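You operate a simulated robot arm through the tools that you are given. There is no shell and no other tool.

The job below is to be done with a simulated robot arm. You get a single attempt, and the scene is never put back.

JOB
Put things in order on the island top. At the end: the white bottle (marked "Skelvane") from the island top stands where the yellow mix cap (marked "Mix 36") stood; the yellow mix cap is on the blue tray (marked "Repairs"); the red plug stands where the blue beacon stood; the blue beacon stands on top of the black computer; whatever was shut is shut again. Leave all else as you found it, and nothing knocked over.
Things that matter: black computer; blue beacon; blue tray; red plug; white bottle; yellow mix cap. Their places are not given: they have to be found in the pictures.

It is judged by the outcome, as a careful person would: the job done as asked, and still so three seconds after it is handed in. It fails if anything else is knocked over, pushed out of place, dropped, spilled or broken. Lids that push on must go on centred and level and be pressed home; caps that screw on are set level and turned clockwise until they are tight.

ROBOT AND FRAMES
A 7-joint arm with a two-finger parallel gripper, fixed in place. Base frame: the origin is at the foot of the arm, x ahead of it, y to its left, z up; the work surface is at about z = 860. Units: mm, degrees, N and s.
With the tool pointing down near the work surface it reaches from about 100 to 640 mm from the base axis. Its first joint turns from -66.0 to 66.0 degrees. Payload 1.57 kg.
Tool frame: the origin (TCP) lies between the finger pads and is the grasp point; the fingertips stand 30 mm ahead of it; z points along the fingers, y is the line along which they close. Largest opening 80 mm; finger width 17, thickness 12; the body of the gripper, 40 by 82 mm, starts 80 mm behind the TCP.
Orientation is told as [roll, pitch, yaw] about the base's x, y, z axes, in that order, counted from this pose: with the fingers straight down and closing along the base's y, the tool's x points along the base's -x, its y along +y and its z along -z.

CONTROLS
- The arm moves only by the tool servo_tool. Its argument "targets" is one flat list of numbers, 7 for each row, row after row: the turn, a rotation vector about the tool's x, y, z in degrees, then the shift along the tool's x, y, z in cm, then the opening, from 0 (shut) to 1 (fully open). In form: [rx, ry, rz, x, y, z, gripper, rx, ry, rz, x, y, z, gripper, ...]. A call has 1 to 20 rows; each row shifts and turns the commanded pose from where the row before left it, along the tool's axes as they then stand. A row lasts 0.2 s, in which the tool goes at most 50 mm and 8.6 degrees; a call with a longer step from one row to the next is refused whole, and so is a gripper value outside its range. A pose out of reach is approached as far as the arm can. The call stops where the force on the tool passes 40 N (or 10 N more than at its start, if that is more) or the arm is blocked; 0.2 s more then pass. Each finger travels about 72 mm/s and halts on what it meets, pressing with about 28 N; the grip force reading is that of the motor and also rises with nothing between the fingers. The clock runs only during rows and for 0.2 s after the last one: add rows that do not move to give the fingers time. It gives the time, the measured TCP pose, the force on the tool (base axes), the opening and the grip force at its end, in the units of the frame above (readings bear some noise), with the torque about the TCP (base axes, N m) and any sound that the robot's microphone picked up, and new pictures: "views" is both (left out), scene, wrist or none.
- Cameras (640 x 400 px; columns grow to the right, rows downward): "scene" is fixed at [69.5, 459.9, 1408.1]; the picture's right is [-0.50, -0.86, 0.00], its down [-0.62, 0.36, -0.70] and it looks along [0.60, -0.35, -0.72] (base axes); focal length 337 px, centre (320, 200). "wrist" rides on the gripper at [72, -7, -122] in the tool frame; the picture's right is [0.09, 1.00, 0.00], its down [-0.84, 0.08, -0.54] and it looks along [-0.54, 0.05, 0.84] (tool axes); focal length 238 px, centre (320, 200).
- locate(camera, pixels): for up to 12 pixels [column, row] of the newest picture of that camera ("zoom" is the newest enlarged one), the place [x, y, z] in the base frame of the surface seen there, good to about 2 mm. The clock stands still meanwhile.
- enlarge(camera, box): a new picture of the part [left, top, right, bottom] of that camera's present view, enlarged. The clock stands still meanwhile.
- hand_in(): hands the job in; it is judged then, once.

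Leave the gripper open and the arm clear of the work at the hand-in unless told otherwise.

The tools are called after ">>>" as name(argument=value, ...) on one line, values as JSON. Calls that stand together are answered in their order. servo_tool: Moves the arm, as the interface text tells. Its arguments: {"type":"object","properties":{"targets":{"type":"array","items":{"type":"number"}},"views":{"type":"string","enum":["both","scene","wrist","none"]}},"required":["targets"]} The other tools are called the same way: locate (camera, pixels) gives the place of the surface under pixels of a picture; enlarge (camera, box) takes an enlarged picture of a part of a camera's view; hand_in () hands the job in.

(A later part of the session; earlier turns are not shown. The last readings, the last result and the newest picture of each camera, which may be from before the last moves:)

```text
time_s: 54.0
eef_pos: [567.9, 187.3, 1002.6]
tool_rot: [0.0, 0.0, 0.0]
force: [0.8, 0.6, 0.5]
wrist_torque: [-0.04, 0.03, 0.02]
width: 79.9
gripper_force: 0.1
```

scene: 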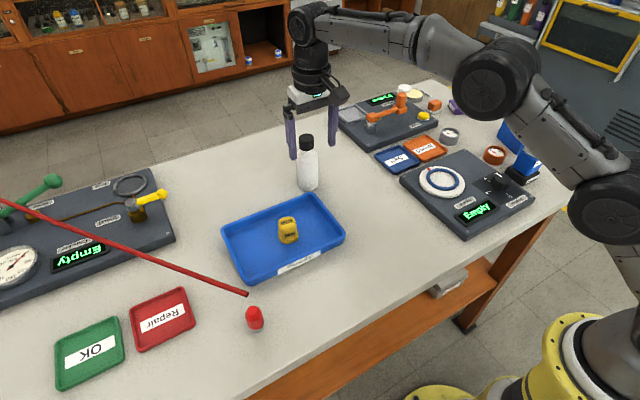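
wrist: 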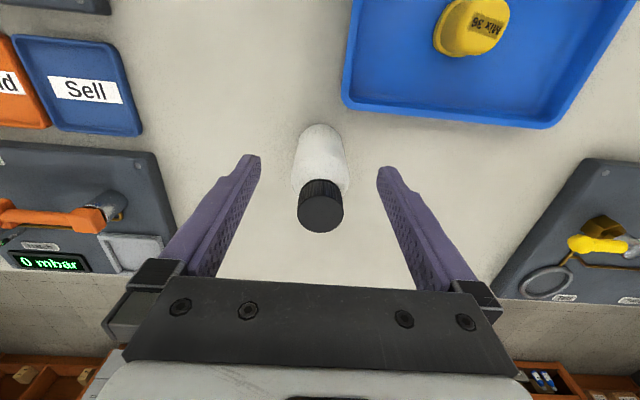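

The bottle is between the fingers. I'll correct y by +4 mm and descend to z≈938, then move outward.

>>> servo_tool(targets=[0, 0, 0, 0, 0.4, 0, 1, 0, 0, 0, 0, 0, 3, 1, 0, 0, 0, 0, 0, 3.4, 1, 0, 0, 0, 0, 0, 0, 1], views="wrist")

>>> enlarge(camera="scene", box=[260, 80, 380, 210])

```text
time_s: 55.0
eef_pos: [567.9, 194.1, 936.1]
tool_rot: [0.0, 0.0, 0.0]
force: [0.1, -0.4, 0.1]
wrist_torque: [0.01, -0.03, 0.0]
width: 80.3
gripper_force: 0.0
```

wrist: 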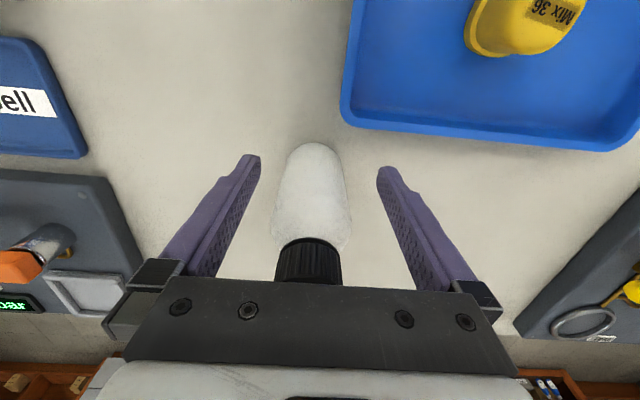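

```text
3.08 times, centred on (320, 145) of scene
```

zoom: 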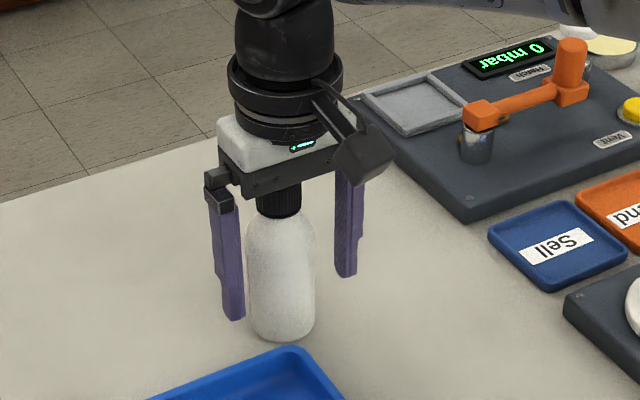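

Clear on all sides. I'll move outward 21 mm so the TCP is on the bottle's axis.

>>> servo_tool(targets=[0, 0, 0, -1.1, -0.1, 0, 1, 0, 0, 0, -1.05, -0.1, 0, 1, 0, 0, 0, 0, 0, 0, 1], views="wrist")

>>> enlarge(camera="scene", box=[260, 80, 380, 210])

```text
time_s: 55.8
eef_pos: [589.1, 190.5, 937.5]
tool_rot: [-0.1, 0.0, 0.0]
force: [0.0, 0.4, -0.4]
wrist_torque: [0.01, 0.02, 0.01]
width: 79.8
gripper_force: 0.0
```

wrist: 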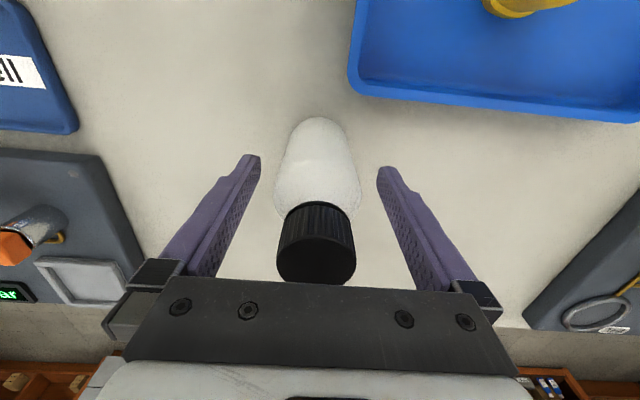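

```text
3.08 times, centred on (320, 145) of scene
```

zoom: 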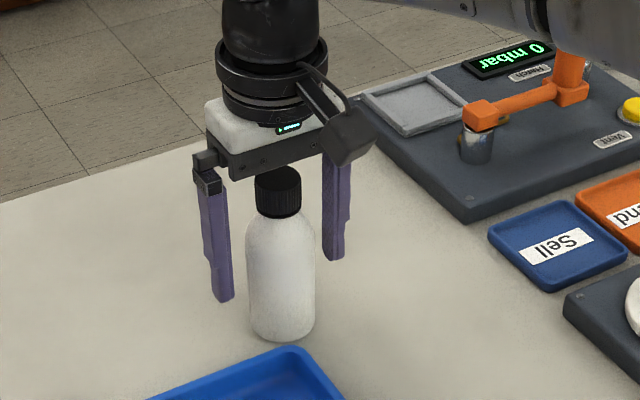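

Centred. I'll lower 8 mm for a deeper grip, leaving about 15 mm under the palm, and close on the bottle body.

>>> servo_tool(targets=[0, 0, 0, 0, 0, 0.8, 1, 0, 0, 0, 0, 0, 0, 0.7, 0, 0, 0, 0, 0, 0, 0.6, 0, 0, 0, 0, 0, 0, 0.4, 0, 0, 0, 0, 0, 0, 0, 0, 0, 0, 0, 0, 0, 0], views="wrist")

>>> enlarge(camera="scene", box=[260, 80, 380, 210])

```text
time_s: 57.2
eef_pos: [589.9, 191.0, 929.0]
tool_rot: [0.0, 0.0, 0.1]
force: [-0.3, -0.6, 0.2]
wrist_torque: [-0.01, 0.03, -0.03]
width: 48.6
gripper_force: 28.0
```

wrist: 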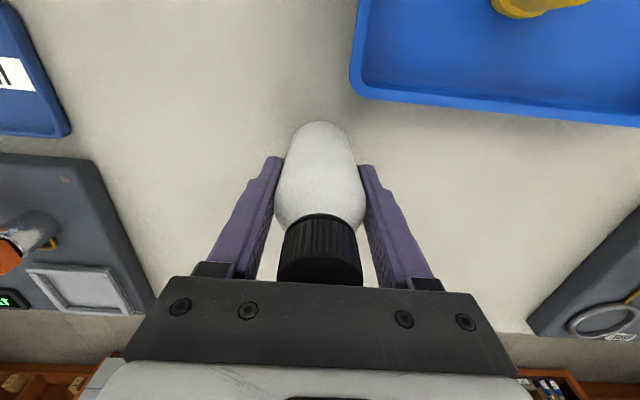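

```text
3.08 times, centred on (320, 145) of scene
```

zoom: 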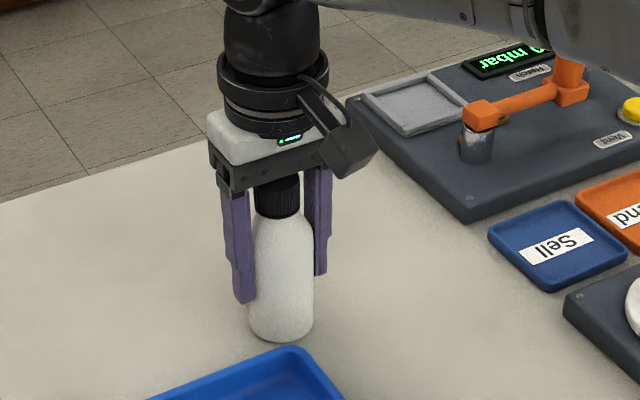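

The bottle is gripped at 48.6 mm. I'll lift it gently about 25 mm and carry it to the cap's old spot at (449,71).

>>> servo_tool(targets=[0, 0, 0, 0, 0, -0.4, 0, 0, 0, 0, 0, 0, -0.8, 0, 0, 0, 0, 1.0, -0.85, -0.5, 0, 0, 0, 0, 1.75, -1.5, -0.4, 0, 0, 0, 0, 1.75, -1.5, -0.4, 0, 0, 0, 0, 1.75, -1.5, 0, 0, 0, 0, 0, 1.75, -1.5, 0, 0, 0, 0, 0, 1.75, -1.5, 0, 0, 0, 0, 0, 1.75, -1.5, 0, 0, 0, 0, 0, 1.55, -1.33, 0, 0, 0, 0, 0, 1.0, -0.86, 0, 0, 0, 0, 0, 0, 0, 0, 0], views="both")

>>> enlarge(camera="scene", box=[320, 90, 460, 230])

```text
time_s: 59.8
eef_pos: [446.9, 67.2, 953.2]
tool_rot: [0.0, 0.1, -0.1]
force: [-0.1, 0.3, -2.1]
wrist_torque: [-0.02, 0.02, 0.01]
width: 48.4
gripper_force: 28.0
```

scene: 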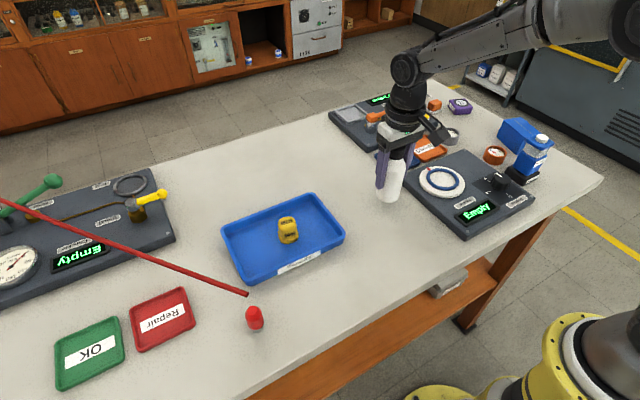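
wrist: 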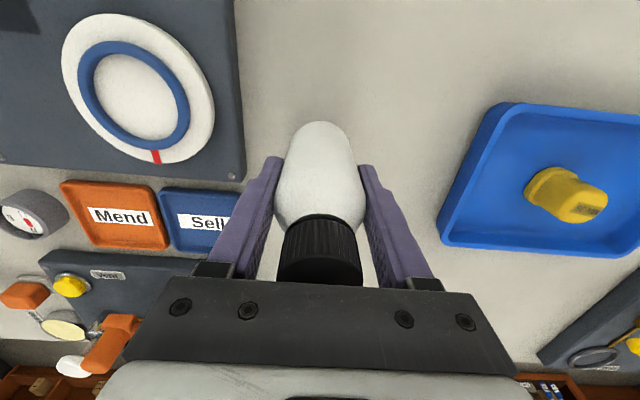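

```text
2.86 times, centred on (390, 160) of scene
```

zoom: 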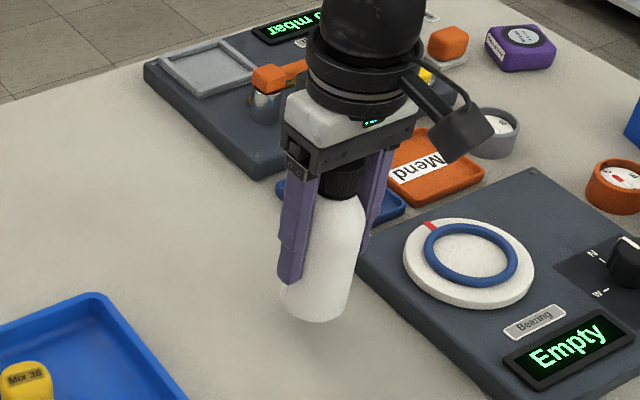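

I'll nudge +2 mm in x and +3 mm in y onto the exact spot and lower to just above the table.

>>> servo_tool(targets=[0, 0, 0, -0.2, 0.3, 0, 0, 0, 0, 0, 0, 0, 1.0, 0, 0, 0, 0, 0, 0, 0.8, 0, 0, 0, 0, 0, 0, 0.3, 0, 0, 0, 0, 0, 0, 0, 0], views="none")

>>> servo_tool(targets=[0, 0, 0, 0, 0, 0.12, 0, 0, 0, 0, 0, 0, 0, 0], views="none")

```text
time_s: 61.0
eef_pos: [450.0, 72.8, 932.5]
tool_rot: [0.0, 0.0, 0.0]
force: [-0.5, 0.1, -1.6]
wrist_torque: [0.0, 0.01, -0.01]
width: 48.7
gripper_force: 27.9
```

```text
time_s: 61.6
eef_pos: [450.4, 72.6, 931.7]
tool_rot: [0.0, 0.0, 0.0]
force: [0.5, -0.5, -1.4]
wrist_torque: [-0.01, -0.02, 0.0]
width: 48.7
gripper_force: 27.9
```

>>> servo_tool(targets=[0, 0, 0, 0, 0, 0.12, 0, 0, 0, 0, 0, 0, 0, 0], views="none")

>>> servo_tool(targets=[0, 0, 0, 0, 0, 0.1, 0, 0, 0, 0, 0, 0, 0, 0], views="none")

```text
time_s: 62.2
eef_pos: [451.5, 72.3, 931.0]
tool_rot: [0.0, 0.0, -0.1]
force: [0.0, 0.3, -1.8]
wrist_torque: [-0.02, -0.01, -0.01]
width: 48.5
gripper_force: 27.7
```

```text
time_s: 62.8
eef_pos: [449.9, 72.3, 929.2]
tool_rot: [-0.1, 0.1, 0.0]
force: [0.2, 0.2, -2.0]
wrist_torque: [0.0, -0.02, 0.01]
width: 48.8
gripper_force: 28.1
```

>>> servo_tool(targets=[0, 0, 0, 0, 0, 0.1, 0, 0, 0, 0, 0, 0, 0, 0], views="none")

```text
time_s: 63.4
eef_pos: [449.4, 72.2, 929.0]
tool_rot: [0.0, 0.0, 0.0]
force: [0.3, 0.1, -1.4]
wrist_torque: [0.02, -0.04, -0.01]
width: 48.6
gripper_force: 27.7
```

>>> servo_tool(targets=[0, 0, 0, 0, 0, 0.1, 0, 0, 0, 0, 0, 0, 0, 0], views="scene")

>>> enlarge(camera="scene", box=[340, 120, 440, 220])

```text
time_s: 64.0
eef_pos: [451.0, 73.1, 928.5]
tool_rot: [0.0, 0.0, 0.1]
force: [-1.9, -0.5, 4.2]
wrist_torque: [-0.14, 0.19, -0.02]
width: 48.7
gripper_force: 27.5
```

scene: 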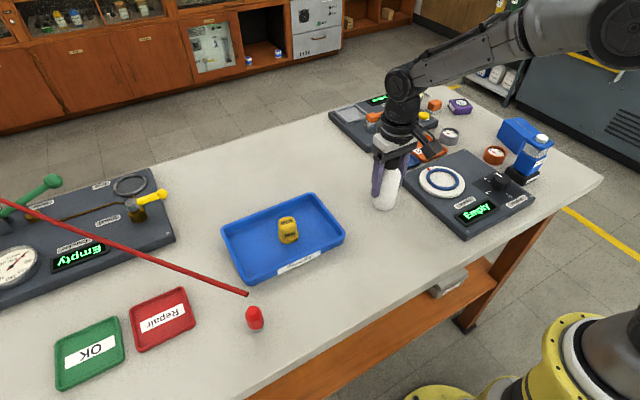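

```text
4.00 times, centred on (390, 170) of scene
```

zoom: 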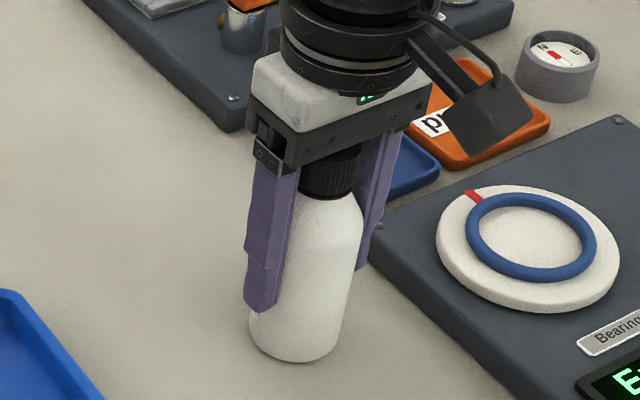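

Contact is at +4 N and the bottle stands upright on the spot. I'll open and check.

>>> servo_tool(targets=[0, 0, 0, 0, 0, 0, 0.64, 0, 0, 0, 0, 0, 0, 0.75, 0, 0, 0, 0, 0, 0, 1, 0, 0, 0, 0, 0, 0, 1, 0, 0, 0, 0, 0, 0, 1], views="both")

```text
time_s: 65.2
eef_pos: [450.4, 73.1, 928.5]
tool_rot: [0.0, 0.0, 0.0]
force: [0.6, 0.5, -0.4]
wrist_torque: [0.0, 0.01, -0.02]
width: 80.0
gripper_force: 0.0
```

scene: 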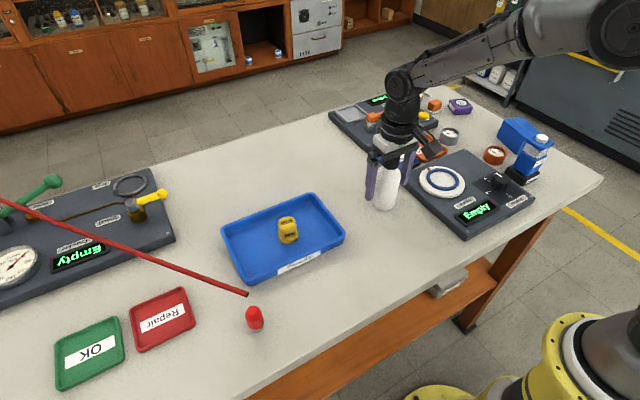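
wrist: 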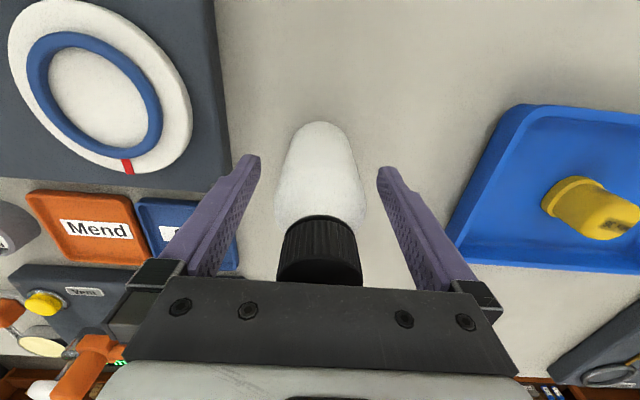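

The bottle stands free. I'll raise clear of it and go back to the inner side of the plug.

>>> servo_tool(targets=[0, 0, 0, 0, 0, -2, 1, 0, 0, 0, 0, 0, -4, 1, 0, 0, 0, 0, 0, -4.5, 1, 0, 0, 0, 0, 0, -2, 1, 0, 0, 0, 2.36, 3.34, 0, 1, 0, 0, 0, 2.36, 3.34, 0, 1, 0, 0, 0, 2.36, 3.34, 0, 1, 0, 0, 0, 2.36, 3.34, 0, 1, 0, 0, 0, 2.36, 3.34, 0, 1, 0, 0, 0, 2.36, 3.34, 0, 1, 0, 0, 0, 2.36, 3.34, 0, 1, 0, 0, 0, 2.36, 3.34, 0, 1, 0, 0, 0, 0, 0, 0, 1], views="both")

>>> enlarge(camera="scene", box=[340, 100, 560, 240])

```text
time_s: 68.0
eef_pos: [258.5, 340.5, 1051.6]
tool_rot: [-0.1, 0.0, 0.0]
force: [-0.1, 1.1, 0.2]
wrist_torque: [0.04, 0.01, 0.0]
width: 79.9
gripper_force: 0.1
```

scene: 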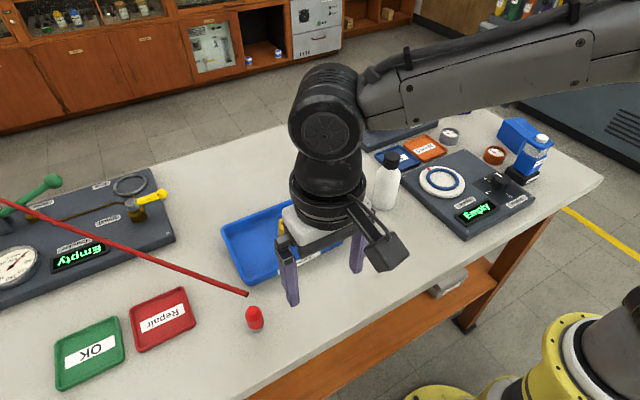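
wrist: 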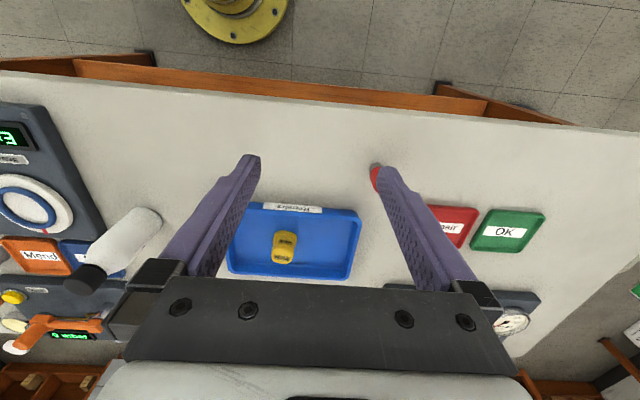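

```text
2.86 times, centred on (450, 170) of scene
```

zoom: 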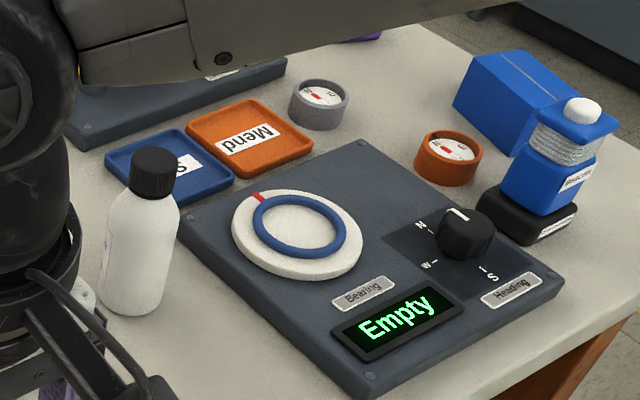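

The bottle, beacon and computer all look right. I'll turn and tilt the tool again as before, 45° yaw and 45° tilt, for the plug.

>>> servo_tool(targets=[0, 0, -7.5, 0, 0, 0, 1, 0, 0, -7.5, 0, 0, 0, 1, 0, 0, -7.5, 0, 0, 0, 1, 0, 0, -7.5, 0, 0, 0, 1, 0, 0, -7.5, 0, 0, 0, 1, 0, 0, -7.5, 0, 0, 0, 1, 0, -7.5, 0, 0, 0, 0, 1, 0, -7.5, 0, 0, 0, 0, 1, 0, -7.5, 0, 0, 0, 0, 1, 0, -7.5, 0, 0, 0, 0, 1, 0, -7.5, 0, 0, 0, 0, 1, 0, -7.5, 0, 0, 0, 0, 1, 0, 0, 0, 0, 0, 0, 0.62], views="both")

>>> enlarge(camera="scene", box=[215, 275, 295, 345])

>>> locate(camera="zoom", pixels=[[270, 235], [230, 270], [345, 265], [285, 285], [300, 330], [310, 370], [320, 395]])

```text
time_s: 70.8
eef_pos: [261.4, 340.0, 1052.4]
tool_rot: [0.1, -45.1, 45.0]
force: [0.4, 1.0, 0.4]
wrist_torque: [0.01, -0.01, 0.0]
width: 49.6
gripper_force: 0.1
```

scene: 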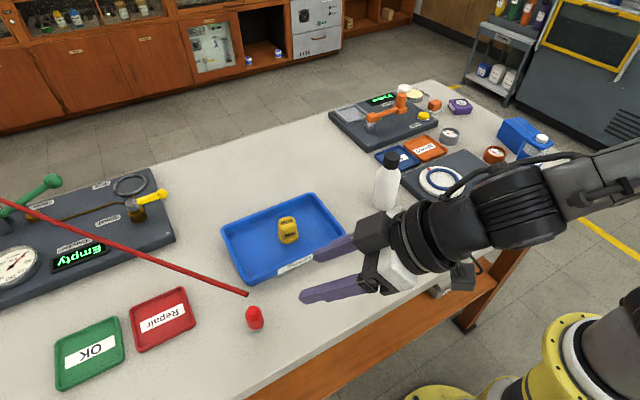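
wrist: 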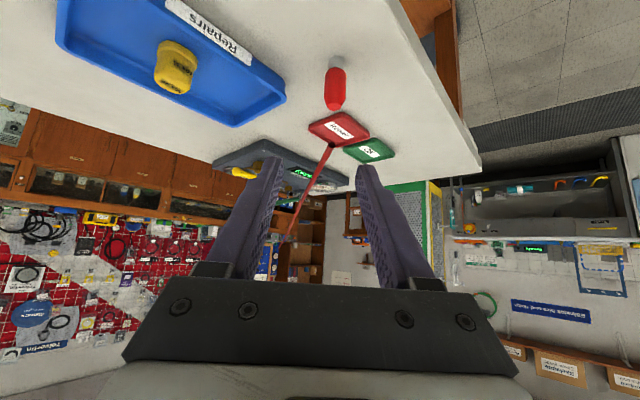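

```text
5.71 times, centred on (255, 310) of scene
```

zoom: 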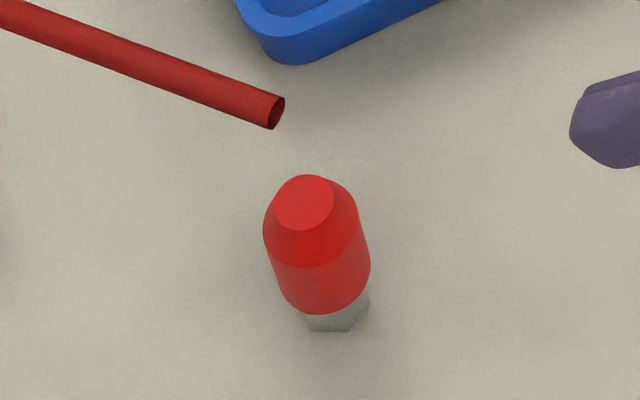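

```text
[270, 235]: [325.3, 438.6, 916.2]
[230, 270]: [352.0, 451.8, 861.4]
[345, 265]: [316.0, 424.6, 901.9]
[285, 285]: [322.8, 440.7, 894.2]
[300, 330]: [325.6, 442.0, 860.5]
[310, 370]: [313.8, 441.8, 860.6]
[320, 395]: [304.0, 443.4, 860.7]
```

>>> locate(camera="zoom", pixels=[[305, 203], [268, 235], [356, 225], [315, 260], [325, 290], [275, 270], [366, 265], [335, 325], [275, 112], [200, 85]])

```text
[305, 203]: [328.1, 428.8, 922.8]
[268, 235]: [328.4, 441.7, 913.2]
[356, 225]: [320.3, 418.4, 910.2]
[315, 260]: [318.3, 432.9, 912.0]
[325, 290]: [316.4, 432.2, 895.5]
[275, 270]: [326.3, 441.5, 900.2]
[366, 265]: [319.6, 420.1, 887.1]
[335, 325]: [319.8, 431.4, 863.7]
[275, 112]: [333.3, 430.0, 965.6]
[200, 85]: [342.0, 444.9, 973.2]
```

The plug is centred at (327.5,429.5). I'll line up on it and advance 120 mm along the finger line.

>>> servo_tool(targets=[0, 0, 0, 3.42, 1.65, 0, 0.62, 0, 0, 0, 0, 0, 4, 0.62, 0, 0, 0, 0, 0, 4, 0.62, 0, 0, 0, 0, 0, 4, 0.62, 0, 0, 0, 0, 0, 0, 0.62], views="both")

```text
time_s: 72.0
eef_pos: [292.1, 395.5, 944.2]
tool_rot: [0.1, -45.0, 44.9]
force: [-0.6, -0.4, 0.0]
wrist_torque: [0.01, -0.01, -0.04]
width: 49.5
gripper_force: 0.0
```

scene: 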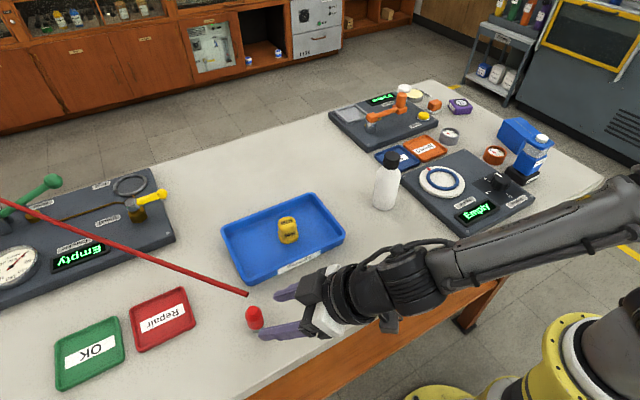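
wrist: 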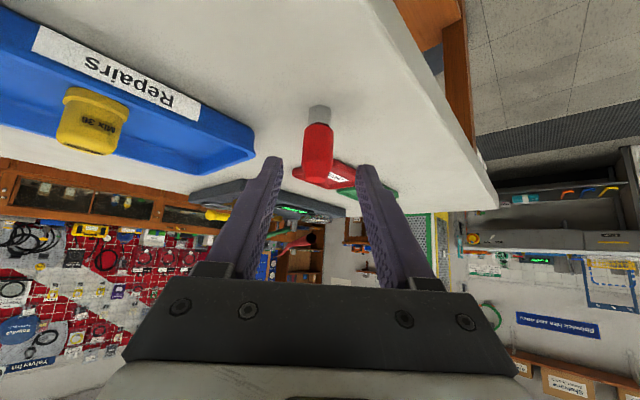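

Aligned: the plug at wrist (318,150) is midway between the fingertips. I'll advance the last 70 mm.

>>> servo_tool(targets=[0, 0, 0, 0, 0, 2, 0.62, 0, 0, 0, 0, 0, 2, 0.62, 0, 0, 0, 0, 0, 1.7, 0.62, 0, 0, 0, 0, 0, 1.25, 0.62, 0, 0, 0, 0, 0, 0, 0.62], views="both")

>>> enlarge(camera="wrist", box=[250, 90, 390, 250])

```text
time_s: 73.2
eef_pos: [327.0, 430.1, 894.9]
tool_rot: [0.0, -45.0, 44.9]
force: [0.5, -0.3, -0.1]
wrist_torque: [-0.02, 0.01, 0.0]
width: 49.9
gripper_force: 0.1
```

scene: 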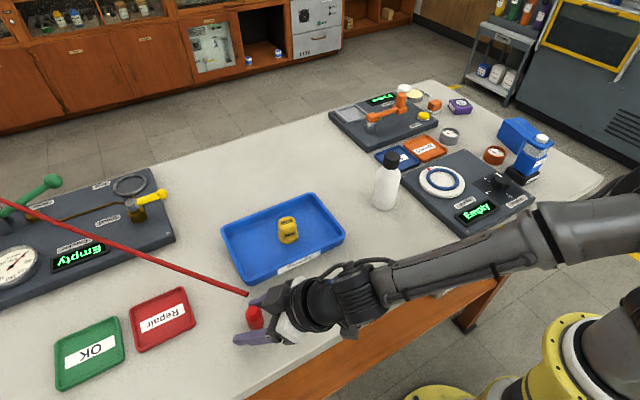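
wrist: 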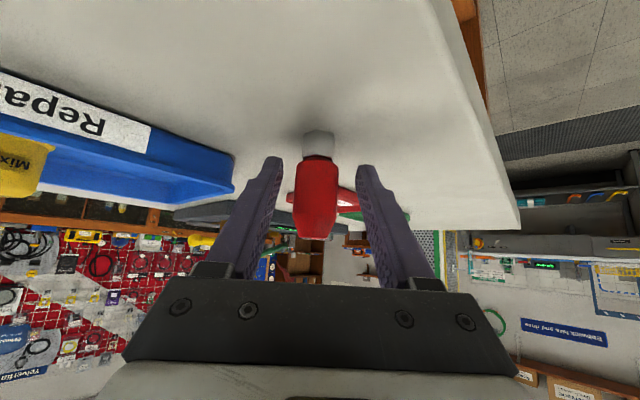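

```text
2.50 times, centred on (320, 170) of wrist
```

zoom: 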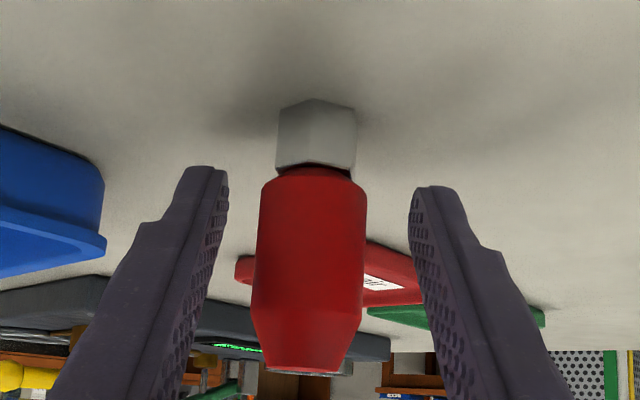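

The plug is about 2 mm left of centre. I'll shift -1.5 mm along tool y and close.

>>> servo_tool(targets=[0, 0, 0, 0, -0.15, 0, 0.62, 0, 0, 0, 0, 0, 0, 0.38, 0, 0, 0, 0, 0, 0, 0.3, 0, 0, 0, 0, 0, 0, 0.15, 0, 0, 0, 0, 0, 0, 0, 0, 0, 0, 0, 0, 0, 0], views="wrist")

>>> enlarge(camera="wrist", box=[250, 90, 390, 250])

>>> enlarge(camera="scene", box=[215, 275, 295, 345])

```text
time_s: 74.6
eef_pos: [327.5, 428.2, 893.6]
tool_rot: [-0.1, -45.0, 45.0]
force: [0.6, -0.7, 0.7]
wrist_torque: [0.0, -0.01, -0.01]
width: 24.7
gripper_force: 28.2
```

wrist: 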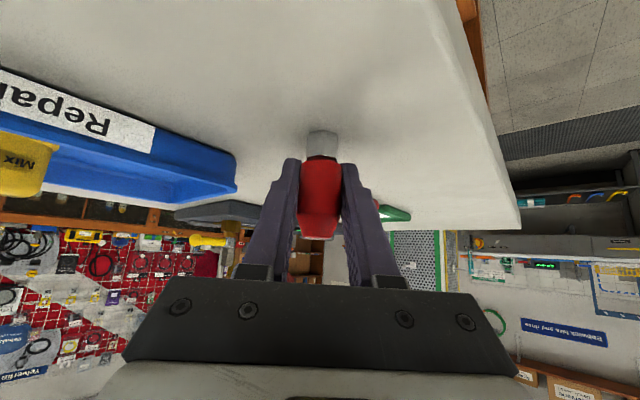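

```text
2.50 times, centred on (320, 170) of wrist
```

zoom: 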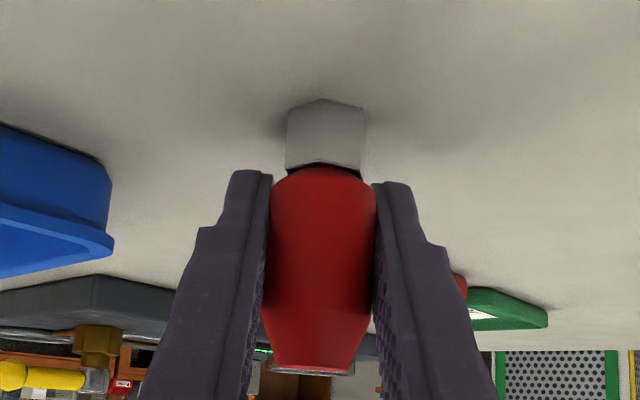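

```text
5.71 times, centred on (255, 310) of scene
```

zoom: 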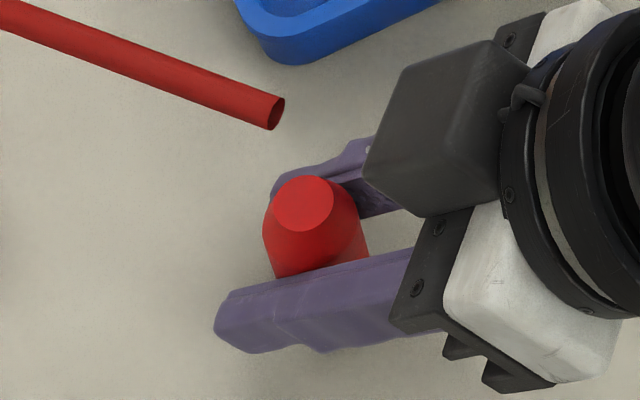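

It is gripped at 24.7 mm. I'll lift 12 mm slowly and retreat 120 mm inward, keeping low.

>>> servo_tool(targets=[0, 0, 0, -0.2, 0, -0.2, 0, 0, 0, 0, -0.32, 0, -0.32, 0, 0, 0, 0, -0.33, 0, -0.33, 0, 0, 0, 0, 1.0, 0, -1.0, 0, 0, 0, 0, 1.7, 0, -1.7, 0, 0, 0, 0, 1.7, 0, -1.7, 0, 0, 0, 0, 1.7, 0, -1.7, 0, 0, 0, 0, 1.7, 0, -1.7, 0, 0, 0, 0, 0.7, 0, -0.7, 0, 0, 0, 0, 0, 0, 0, 0], views="both")

>>> enlarge(camera="scene", box=[270, 270, 390, 360])

>>> enlarge(camera="wrist", box=[250, 90, 390, 250])

```text
time_s: 76.8
eef_pos: [243.5, 342.4, 906.0]
tool_rot: [-0.1, -45.0, 45.0]
force: [-0.2, -0.3, -1.2]
wrist_torque: [0.0, 0.0, 0.03]
width: 24.7
gripper_force: 27.5
```

scene: 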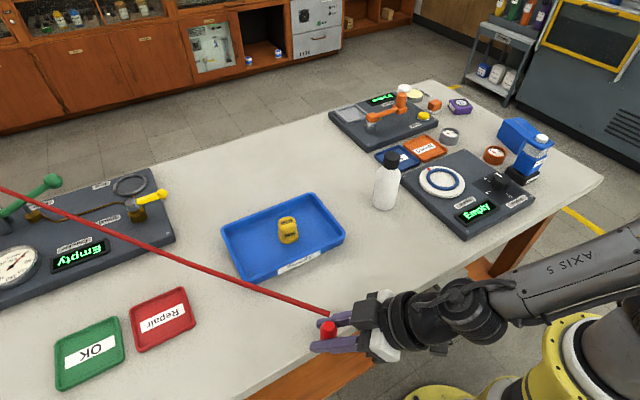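
wrist: 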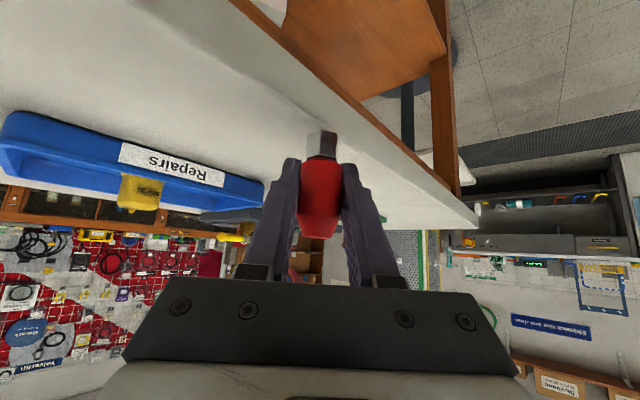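

```text
4.44 times, centred on (330, 315) of scene
```

zoom: 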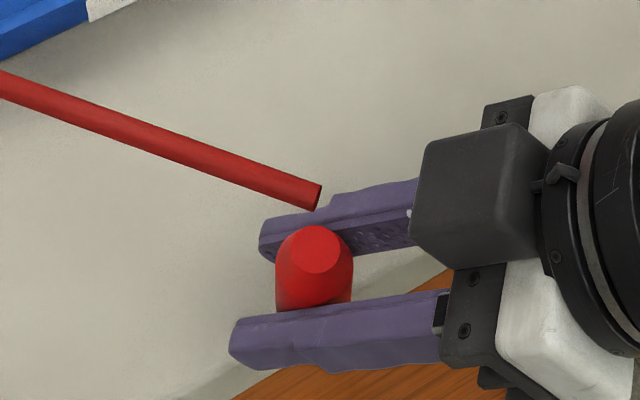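

```text
2.50 times, centred on (320, 170) of wrist
```

zoom: 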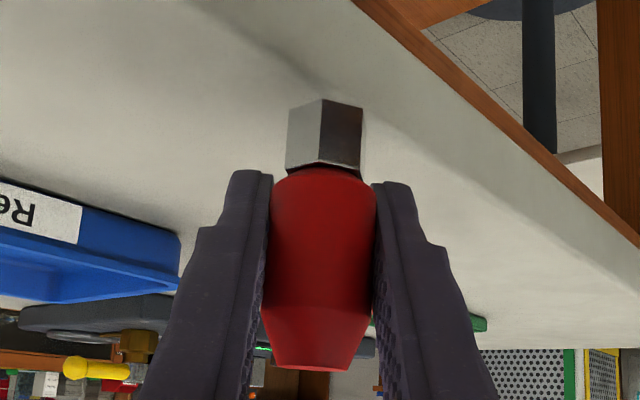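

No slip this time. I'll carry the plug toward the beacon's old spot in two stages, watching the rod.

>>> servo_tool(targets=[0, 0, 0, 0.476, -2.276, -0.581, 0, 0, 0, 0, 0.476, -2.276, -0.581, 0, 0, 0, 0, 0.476, -2.276, -0.581, 0, 0, 0, 0, 0.476, -2.276, -0.581, 0, 0, 0, 0, 0, 0, 0, 0], views="both")

>>> enlarge(camera="scene", box=[280, 230, 440, 340])

```text
time_s: 78.0
eef_pos: [286.7, 257.0, 908.2]
tool_rot: [0.0, -45.0, 45.1]
force: [0.5, 0.2, -0.8]
wrist_torque: [0.01, 0.01, -0.02]
width: 24.6
gripper_force: 28.7
```

scene: 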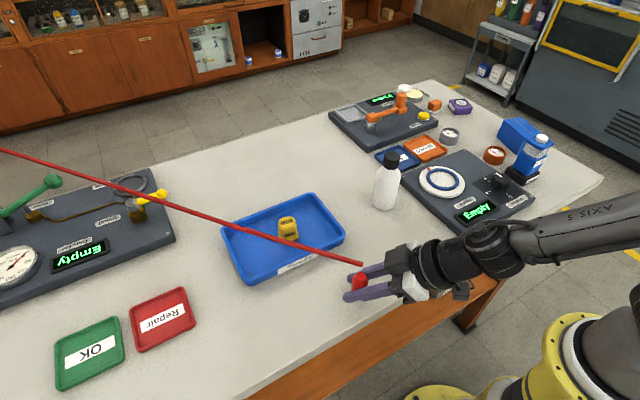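
wrist: 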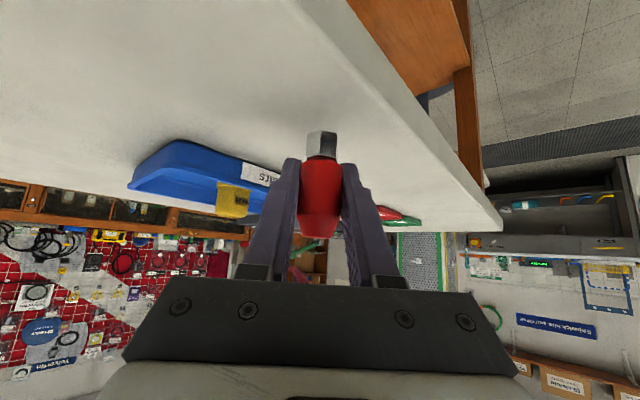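

```text
3.64 times, centred on (360, 285) of scene
```

zoom: 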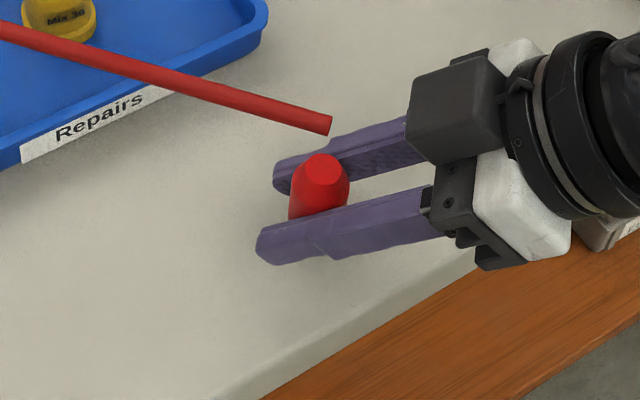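

The rod follows overhead as expected. I'll check its height near the gauge panel's handle at scene (150,198), and where it runs, before continuing.

>>> locate(camera="scene", pixels=[[358, 262], [300, 242], [250, 228], [200, 212], [170, 204], [100, 182], [50, 166], [155, 195], [163, 193], [135, 205], [45, 182], [287, 222]])

>>> enlarge(camera="scene", box=[60, 140, 220, 250])

```text
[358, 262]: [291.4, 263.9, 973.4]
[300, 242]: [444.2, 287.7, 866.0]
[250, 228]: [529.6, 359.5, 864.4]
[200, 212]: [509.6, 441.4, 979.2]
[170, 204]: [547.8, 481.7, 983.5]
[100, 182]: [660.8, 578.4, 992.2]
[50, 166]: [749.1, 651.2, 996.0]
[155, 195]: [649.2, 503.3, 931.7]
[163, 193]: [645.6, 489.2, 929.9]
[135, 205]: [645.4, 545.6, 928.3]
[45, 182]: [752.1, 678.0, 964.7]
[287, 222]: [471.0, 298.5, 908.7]
```

```text
3.64 times, centred on (140, 195) of scene
```

zoom: 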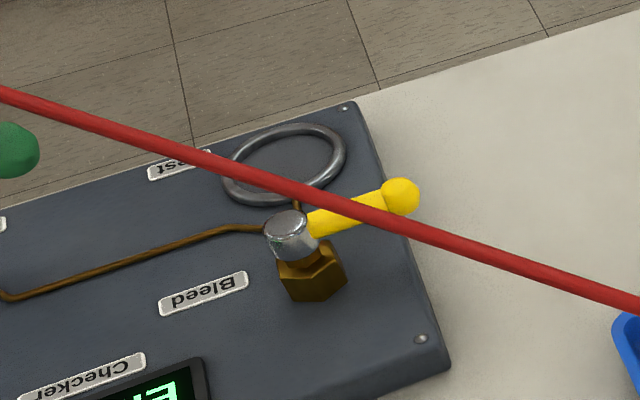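

The rod runs at z 974–996, well above the valve handle at z≈932 and the cap. I'll continue to the destination.

>>> servo_tool(targets=[0, 0, 0, 0.476, -2.276, -0.581, 0, 0, 0, 0, 0.476, -2.276, -0.581, 0, 0, 0, 0, 0.476, -2.276, -0.581, 0, 0, 0, 0, 0.476, -2.276, -0.581, 0, 0, 0, 0, 0, 0, 0, 0], views="both")

>>> enlarge(camera="scene", box=[320, 190, 480, 300])

```text
time_s: 79.2
eef_pos: [329.5, 169.5, 911.3]
tool_rot: [0.1, -45.1, 44.9]
force: [0.0, 0.1, -0.2]
wrist_torque: [-0.04, -0.02, 0.01]
width: 24.6
gripper_force: 28.2
```

scene: 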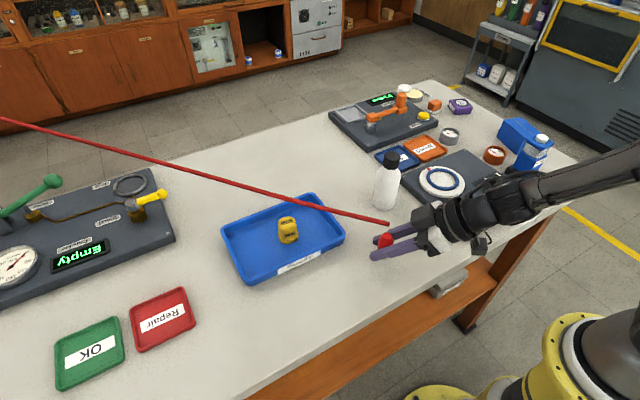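
wrist: 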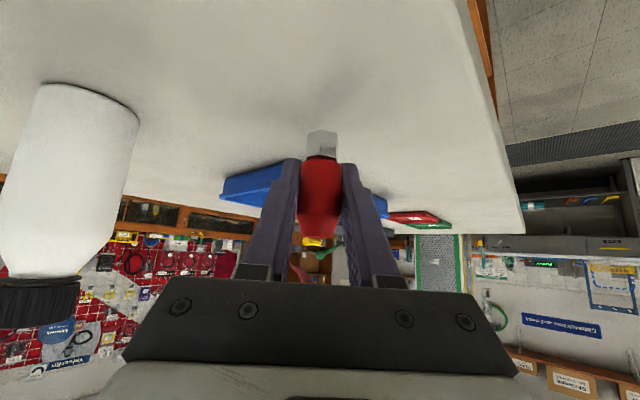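

```text
3.64 times, centred on (400, 245) of scene
```

zoom: 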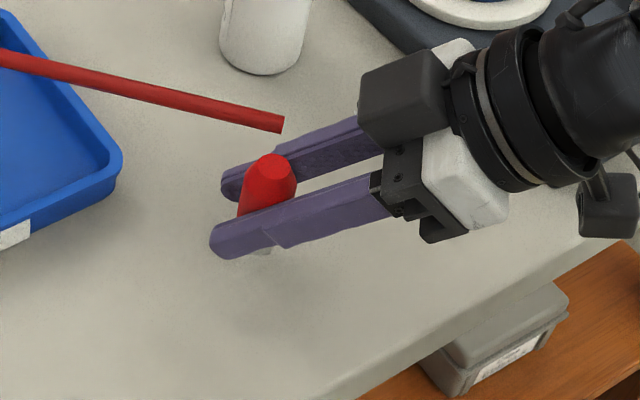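

I'll locate the plug's top and body now to compare with the beacon's spot (330,171.5).

>>> locate(camera="zoom", pixels=[[272, 168], [245, 195], [290, 190], [260, 200], [280, 125], [265, 245]])

```text
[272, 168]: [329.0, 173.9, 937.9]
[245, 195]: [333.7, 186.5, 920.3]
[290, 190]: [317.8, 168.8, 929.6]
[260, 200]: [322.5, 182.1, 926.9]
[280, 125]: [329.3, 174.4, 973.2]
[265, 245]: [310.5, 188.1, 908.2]
```

The plug is within about 2 mm of the beacon's spot. I'll lower 15 mm, then small steps to contact.

>>> servo_tool(targets=[0, 0, 0, 0.4, 0, 0.4, 0, 0, 0, 0, 0.4, 0, 0.4, 0, 0, 0, 0, 0.2, 0, 0.2, 0, 0, 0, 0, 0, 0, 0, 0], views="none")

>>> servo_tool(targets=[0, 0, 0, 0.08, 0, 0.08, 0, 0, 0, 0, 0, 0, 0, 0], views="none")

```text
time_s: 80.2
eef_pos: [330.9, 169.9, 897.9]
tool_rot: [0.0, -45.0, 45.0]
force: [0.0, 0.7, -0.4]
wrist_torque: [0.02, 0.0, 0.06]
width: 24.9
gripper_force: 28.3
```

```text
time_s: 80.8
eef_pos: [330.8, 170.9, 897.1]
tool_rot: [0.1, -45.1, 45.1]
force: [-0.9, 0.4, -1.0]
wrist_torque: [0.0, 0.02, -0.02]
width: 24.7
gripper_force: 28.3
```

>>> servo_tool(targets=[0, 0, 0, 0.08, 0, 0.08, 0, 0, 0, 0, 0, 0, 0, 0], views="none")

>>> servo_tool(targets=[0, 0, 0, 0.07, 0, 0.07, 0, 0, 0, 0, 0, 0, 0, 0], views="scene")

>>> enlarge(camera="scene", box=[340, 200, 440, 280])

```text
time_s: 81.4
eef_pos: [330.0, 171.5, 896.1]
tool_rot: [0.1, -45.1, 45.0]
force: [1.5, -0.1, -0.2]
wrist_torque: [0.0, 0.04, 0.01]
width: 24.5
gripper_force: 28.4
```

```text
time_s: 82.0
eef_pos: [329.1, 172.2, 894.3]
tool_rot: [0.0, -45.1, 45.1]
force: [-0.5, 0.5, 0.8]
wrist_torque: [0.0, -0.03, 0.01]
width: 25.0
gripper_force: 27.8
```

scene: 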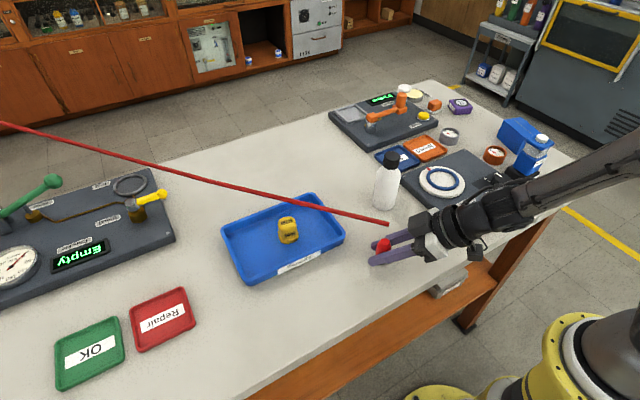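

```text
5.00 times, centred on (390, 240) of scene
```

zoom: 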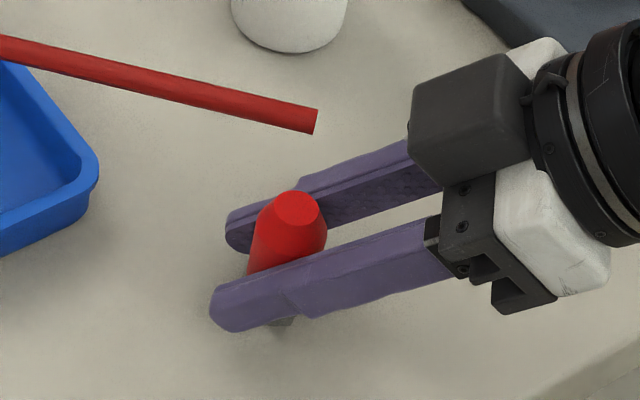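

>>> locate(camera="zoom", pixels=[[297, 208], [265, 230], [285, 245], [280, 322]])

>>> servo_tool(targets=[0, 0, 0, 0.06, 0, 0.06, 0, 0, 0, 0, 0, 0, 0, 0], views="none")

```text
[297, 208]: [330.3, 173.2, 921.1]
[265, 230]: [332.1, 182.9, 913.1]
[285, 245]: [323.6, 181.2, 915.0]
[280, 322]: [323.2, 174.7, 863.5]
```

```text
time_s: 82.6
eef_pos: [330.4, 170.9, 894.9]
tool_rot: [0.0, -45.0, 45.0]
force: [1.5, 0.6, 3.1]
wrist_torque: [0.02, -0.04, 0.01]
width: 24.6
gripper_force: 27.9
```

The plug touches down with Fz +3 N and its top at z≈921. I'll open gently.

>>> servo_tool(targets=[0, 0, 0, 0, 0, 0, 0.33, 0, 0, 0, 0, 0, 0, 0.38, 0, 0, 0, 0, 0, 0, 0.5, 0, 0, 0, 0, 0, 0, 0.62, 0, 0, 0, 0, 0, 0, 0.62], views="both")

>>> enlarge(camera="scene", box=[340, 200, 440, 280])

```text
time_s: 83.8
eef_pos: [329.2, 170.9, 893.1]
tool_rot: [-0.1, -45.1, 44.9]
force: [0.5, -0.6, 0.1]
wrist_torque: [0.0, 0.0, 0.01]
width: 49.6
gripper_force: 0.0
```

scene: 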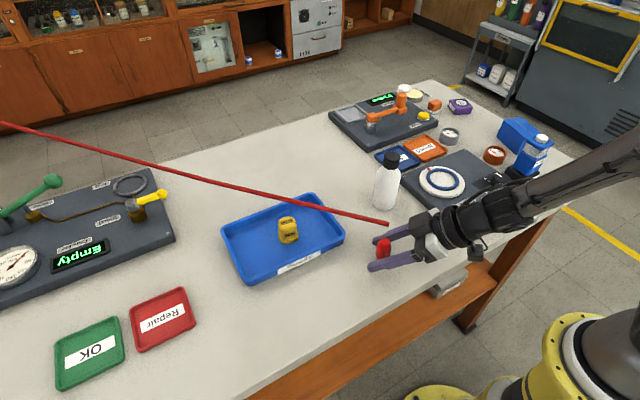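
wrist: 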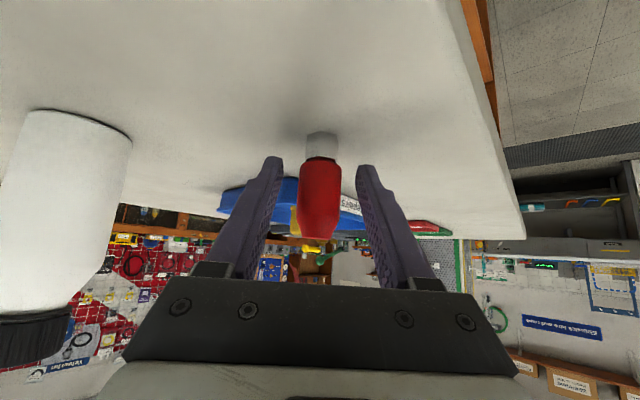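

```text
5.00 times, centred on (390, 240) of scene
```

zoom: 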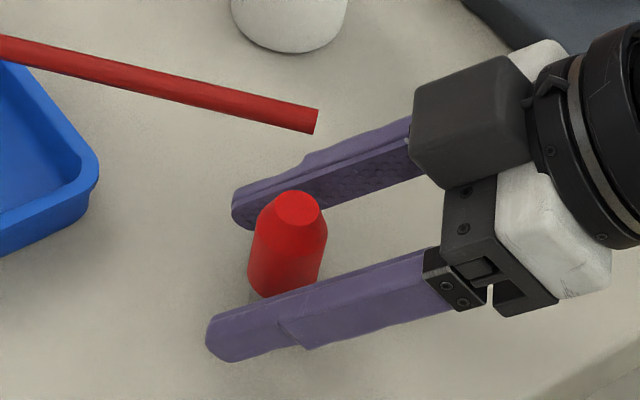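

The plug stands upright and free. I'll back out 100 mm along the finger line.

>>> servo_tool(targets=[0, 0, 0, 0, 0, -1.5, 0.62, 0, 0, 0, 0, 0, -2.5, 0.62, 0, 0, 0, 0, 0, -3, 0.62, 0, 0, 0, 0, 0, -3, 0.62, 0, 0, 0, 0, 0, 0, 0.62], views="both")

```text
time_s: 85.0
eef_pos: [277.8, 122.0, 962.4]
tool_rot: [0.1, -45.0, 44.9]
force: [0.2, 0.1, -0.6]
wrist_torque: [0.0, 0.02, 0.02]
width: 49.4
gripper_force: 0.1
```

scene: 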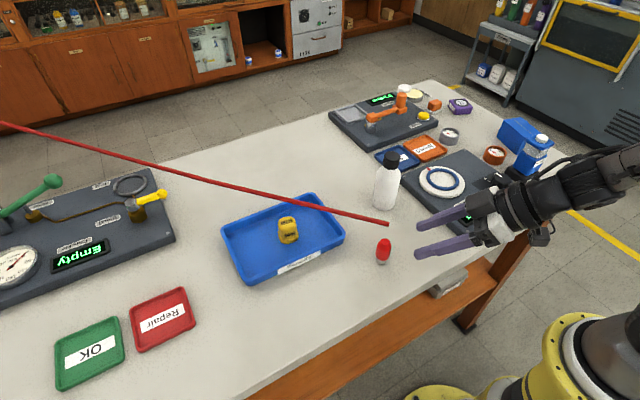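
wrist: 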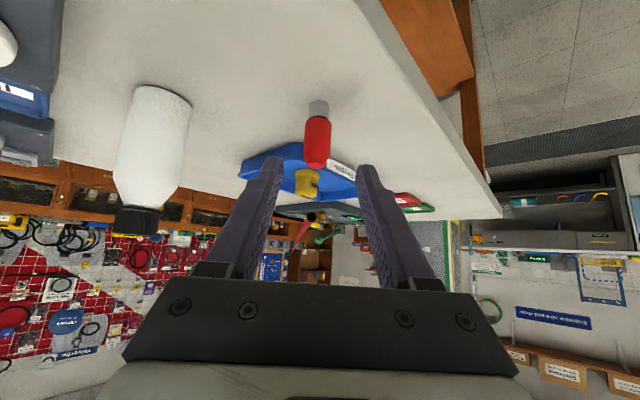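

I'm clear of the plug and rod. I'll raise straight up about 100 mm, level the tool, and turn it back.

>>> servo_tool(targets=[0, 0, 0, -2.36, 0, -2.36, 0.62, 0, 0, 0, -2.36, 0, -2.36, 0.62, 0, 0, 0, -2.36, 0, -2.36, 1, 0, 7.5, 0, 0, 0, 0, 1, 0, 7.5, 0, 0, 0, 0, 1, 0, 7.5, 0, 0, 0, 0, 1, 0, 7.5, 0, 0, 0, 0, 1, 0, 7.5, 0, 0, 0, 0, 1, 0, 7.5, 0, 0, 0, 0, 1, 0, 0, 7.5, 0, 0, 0, 1, 0, 0, 7.5, 0, 0, 0, 1, 0, 0, 7.5, 0, 0, 0, 1, 0, 0, 7.5, 0, 0, 0, 1, 0, 0, 7.5, 0, 0, 0, 1, 0, 0, 7.5, 0, 0, 0, 1, 0, 0, 0, 0, 0, 0, 1], views="both")

```text
time_s: 88.4
eef_pos: [283.4, 73.5, 999.3]
tool_rot: [12.5, -2.2, 0.6]
force: [0.1, -0.4, -0.5]
wrist_torque: [-0.02, 0.02, -0.03]
width: 80.1
gripper_force: 0.1
out of reach, approached as far as the arm can: row 7, 8, 9, 15
```

scene: 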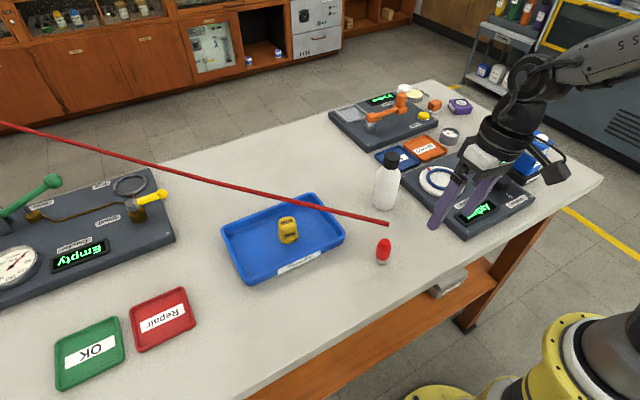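
wrist: 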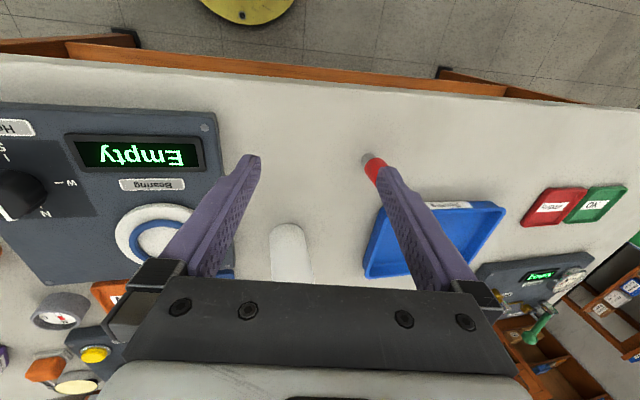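

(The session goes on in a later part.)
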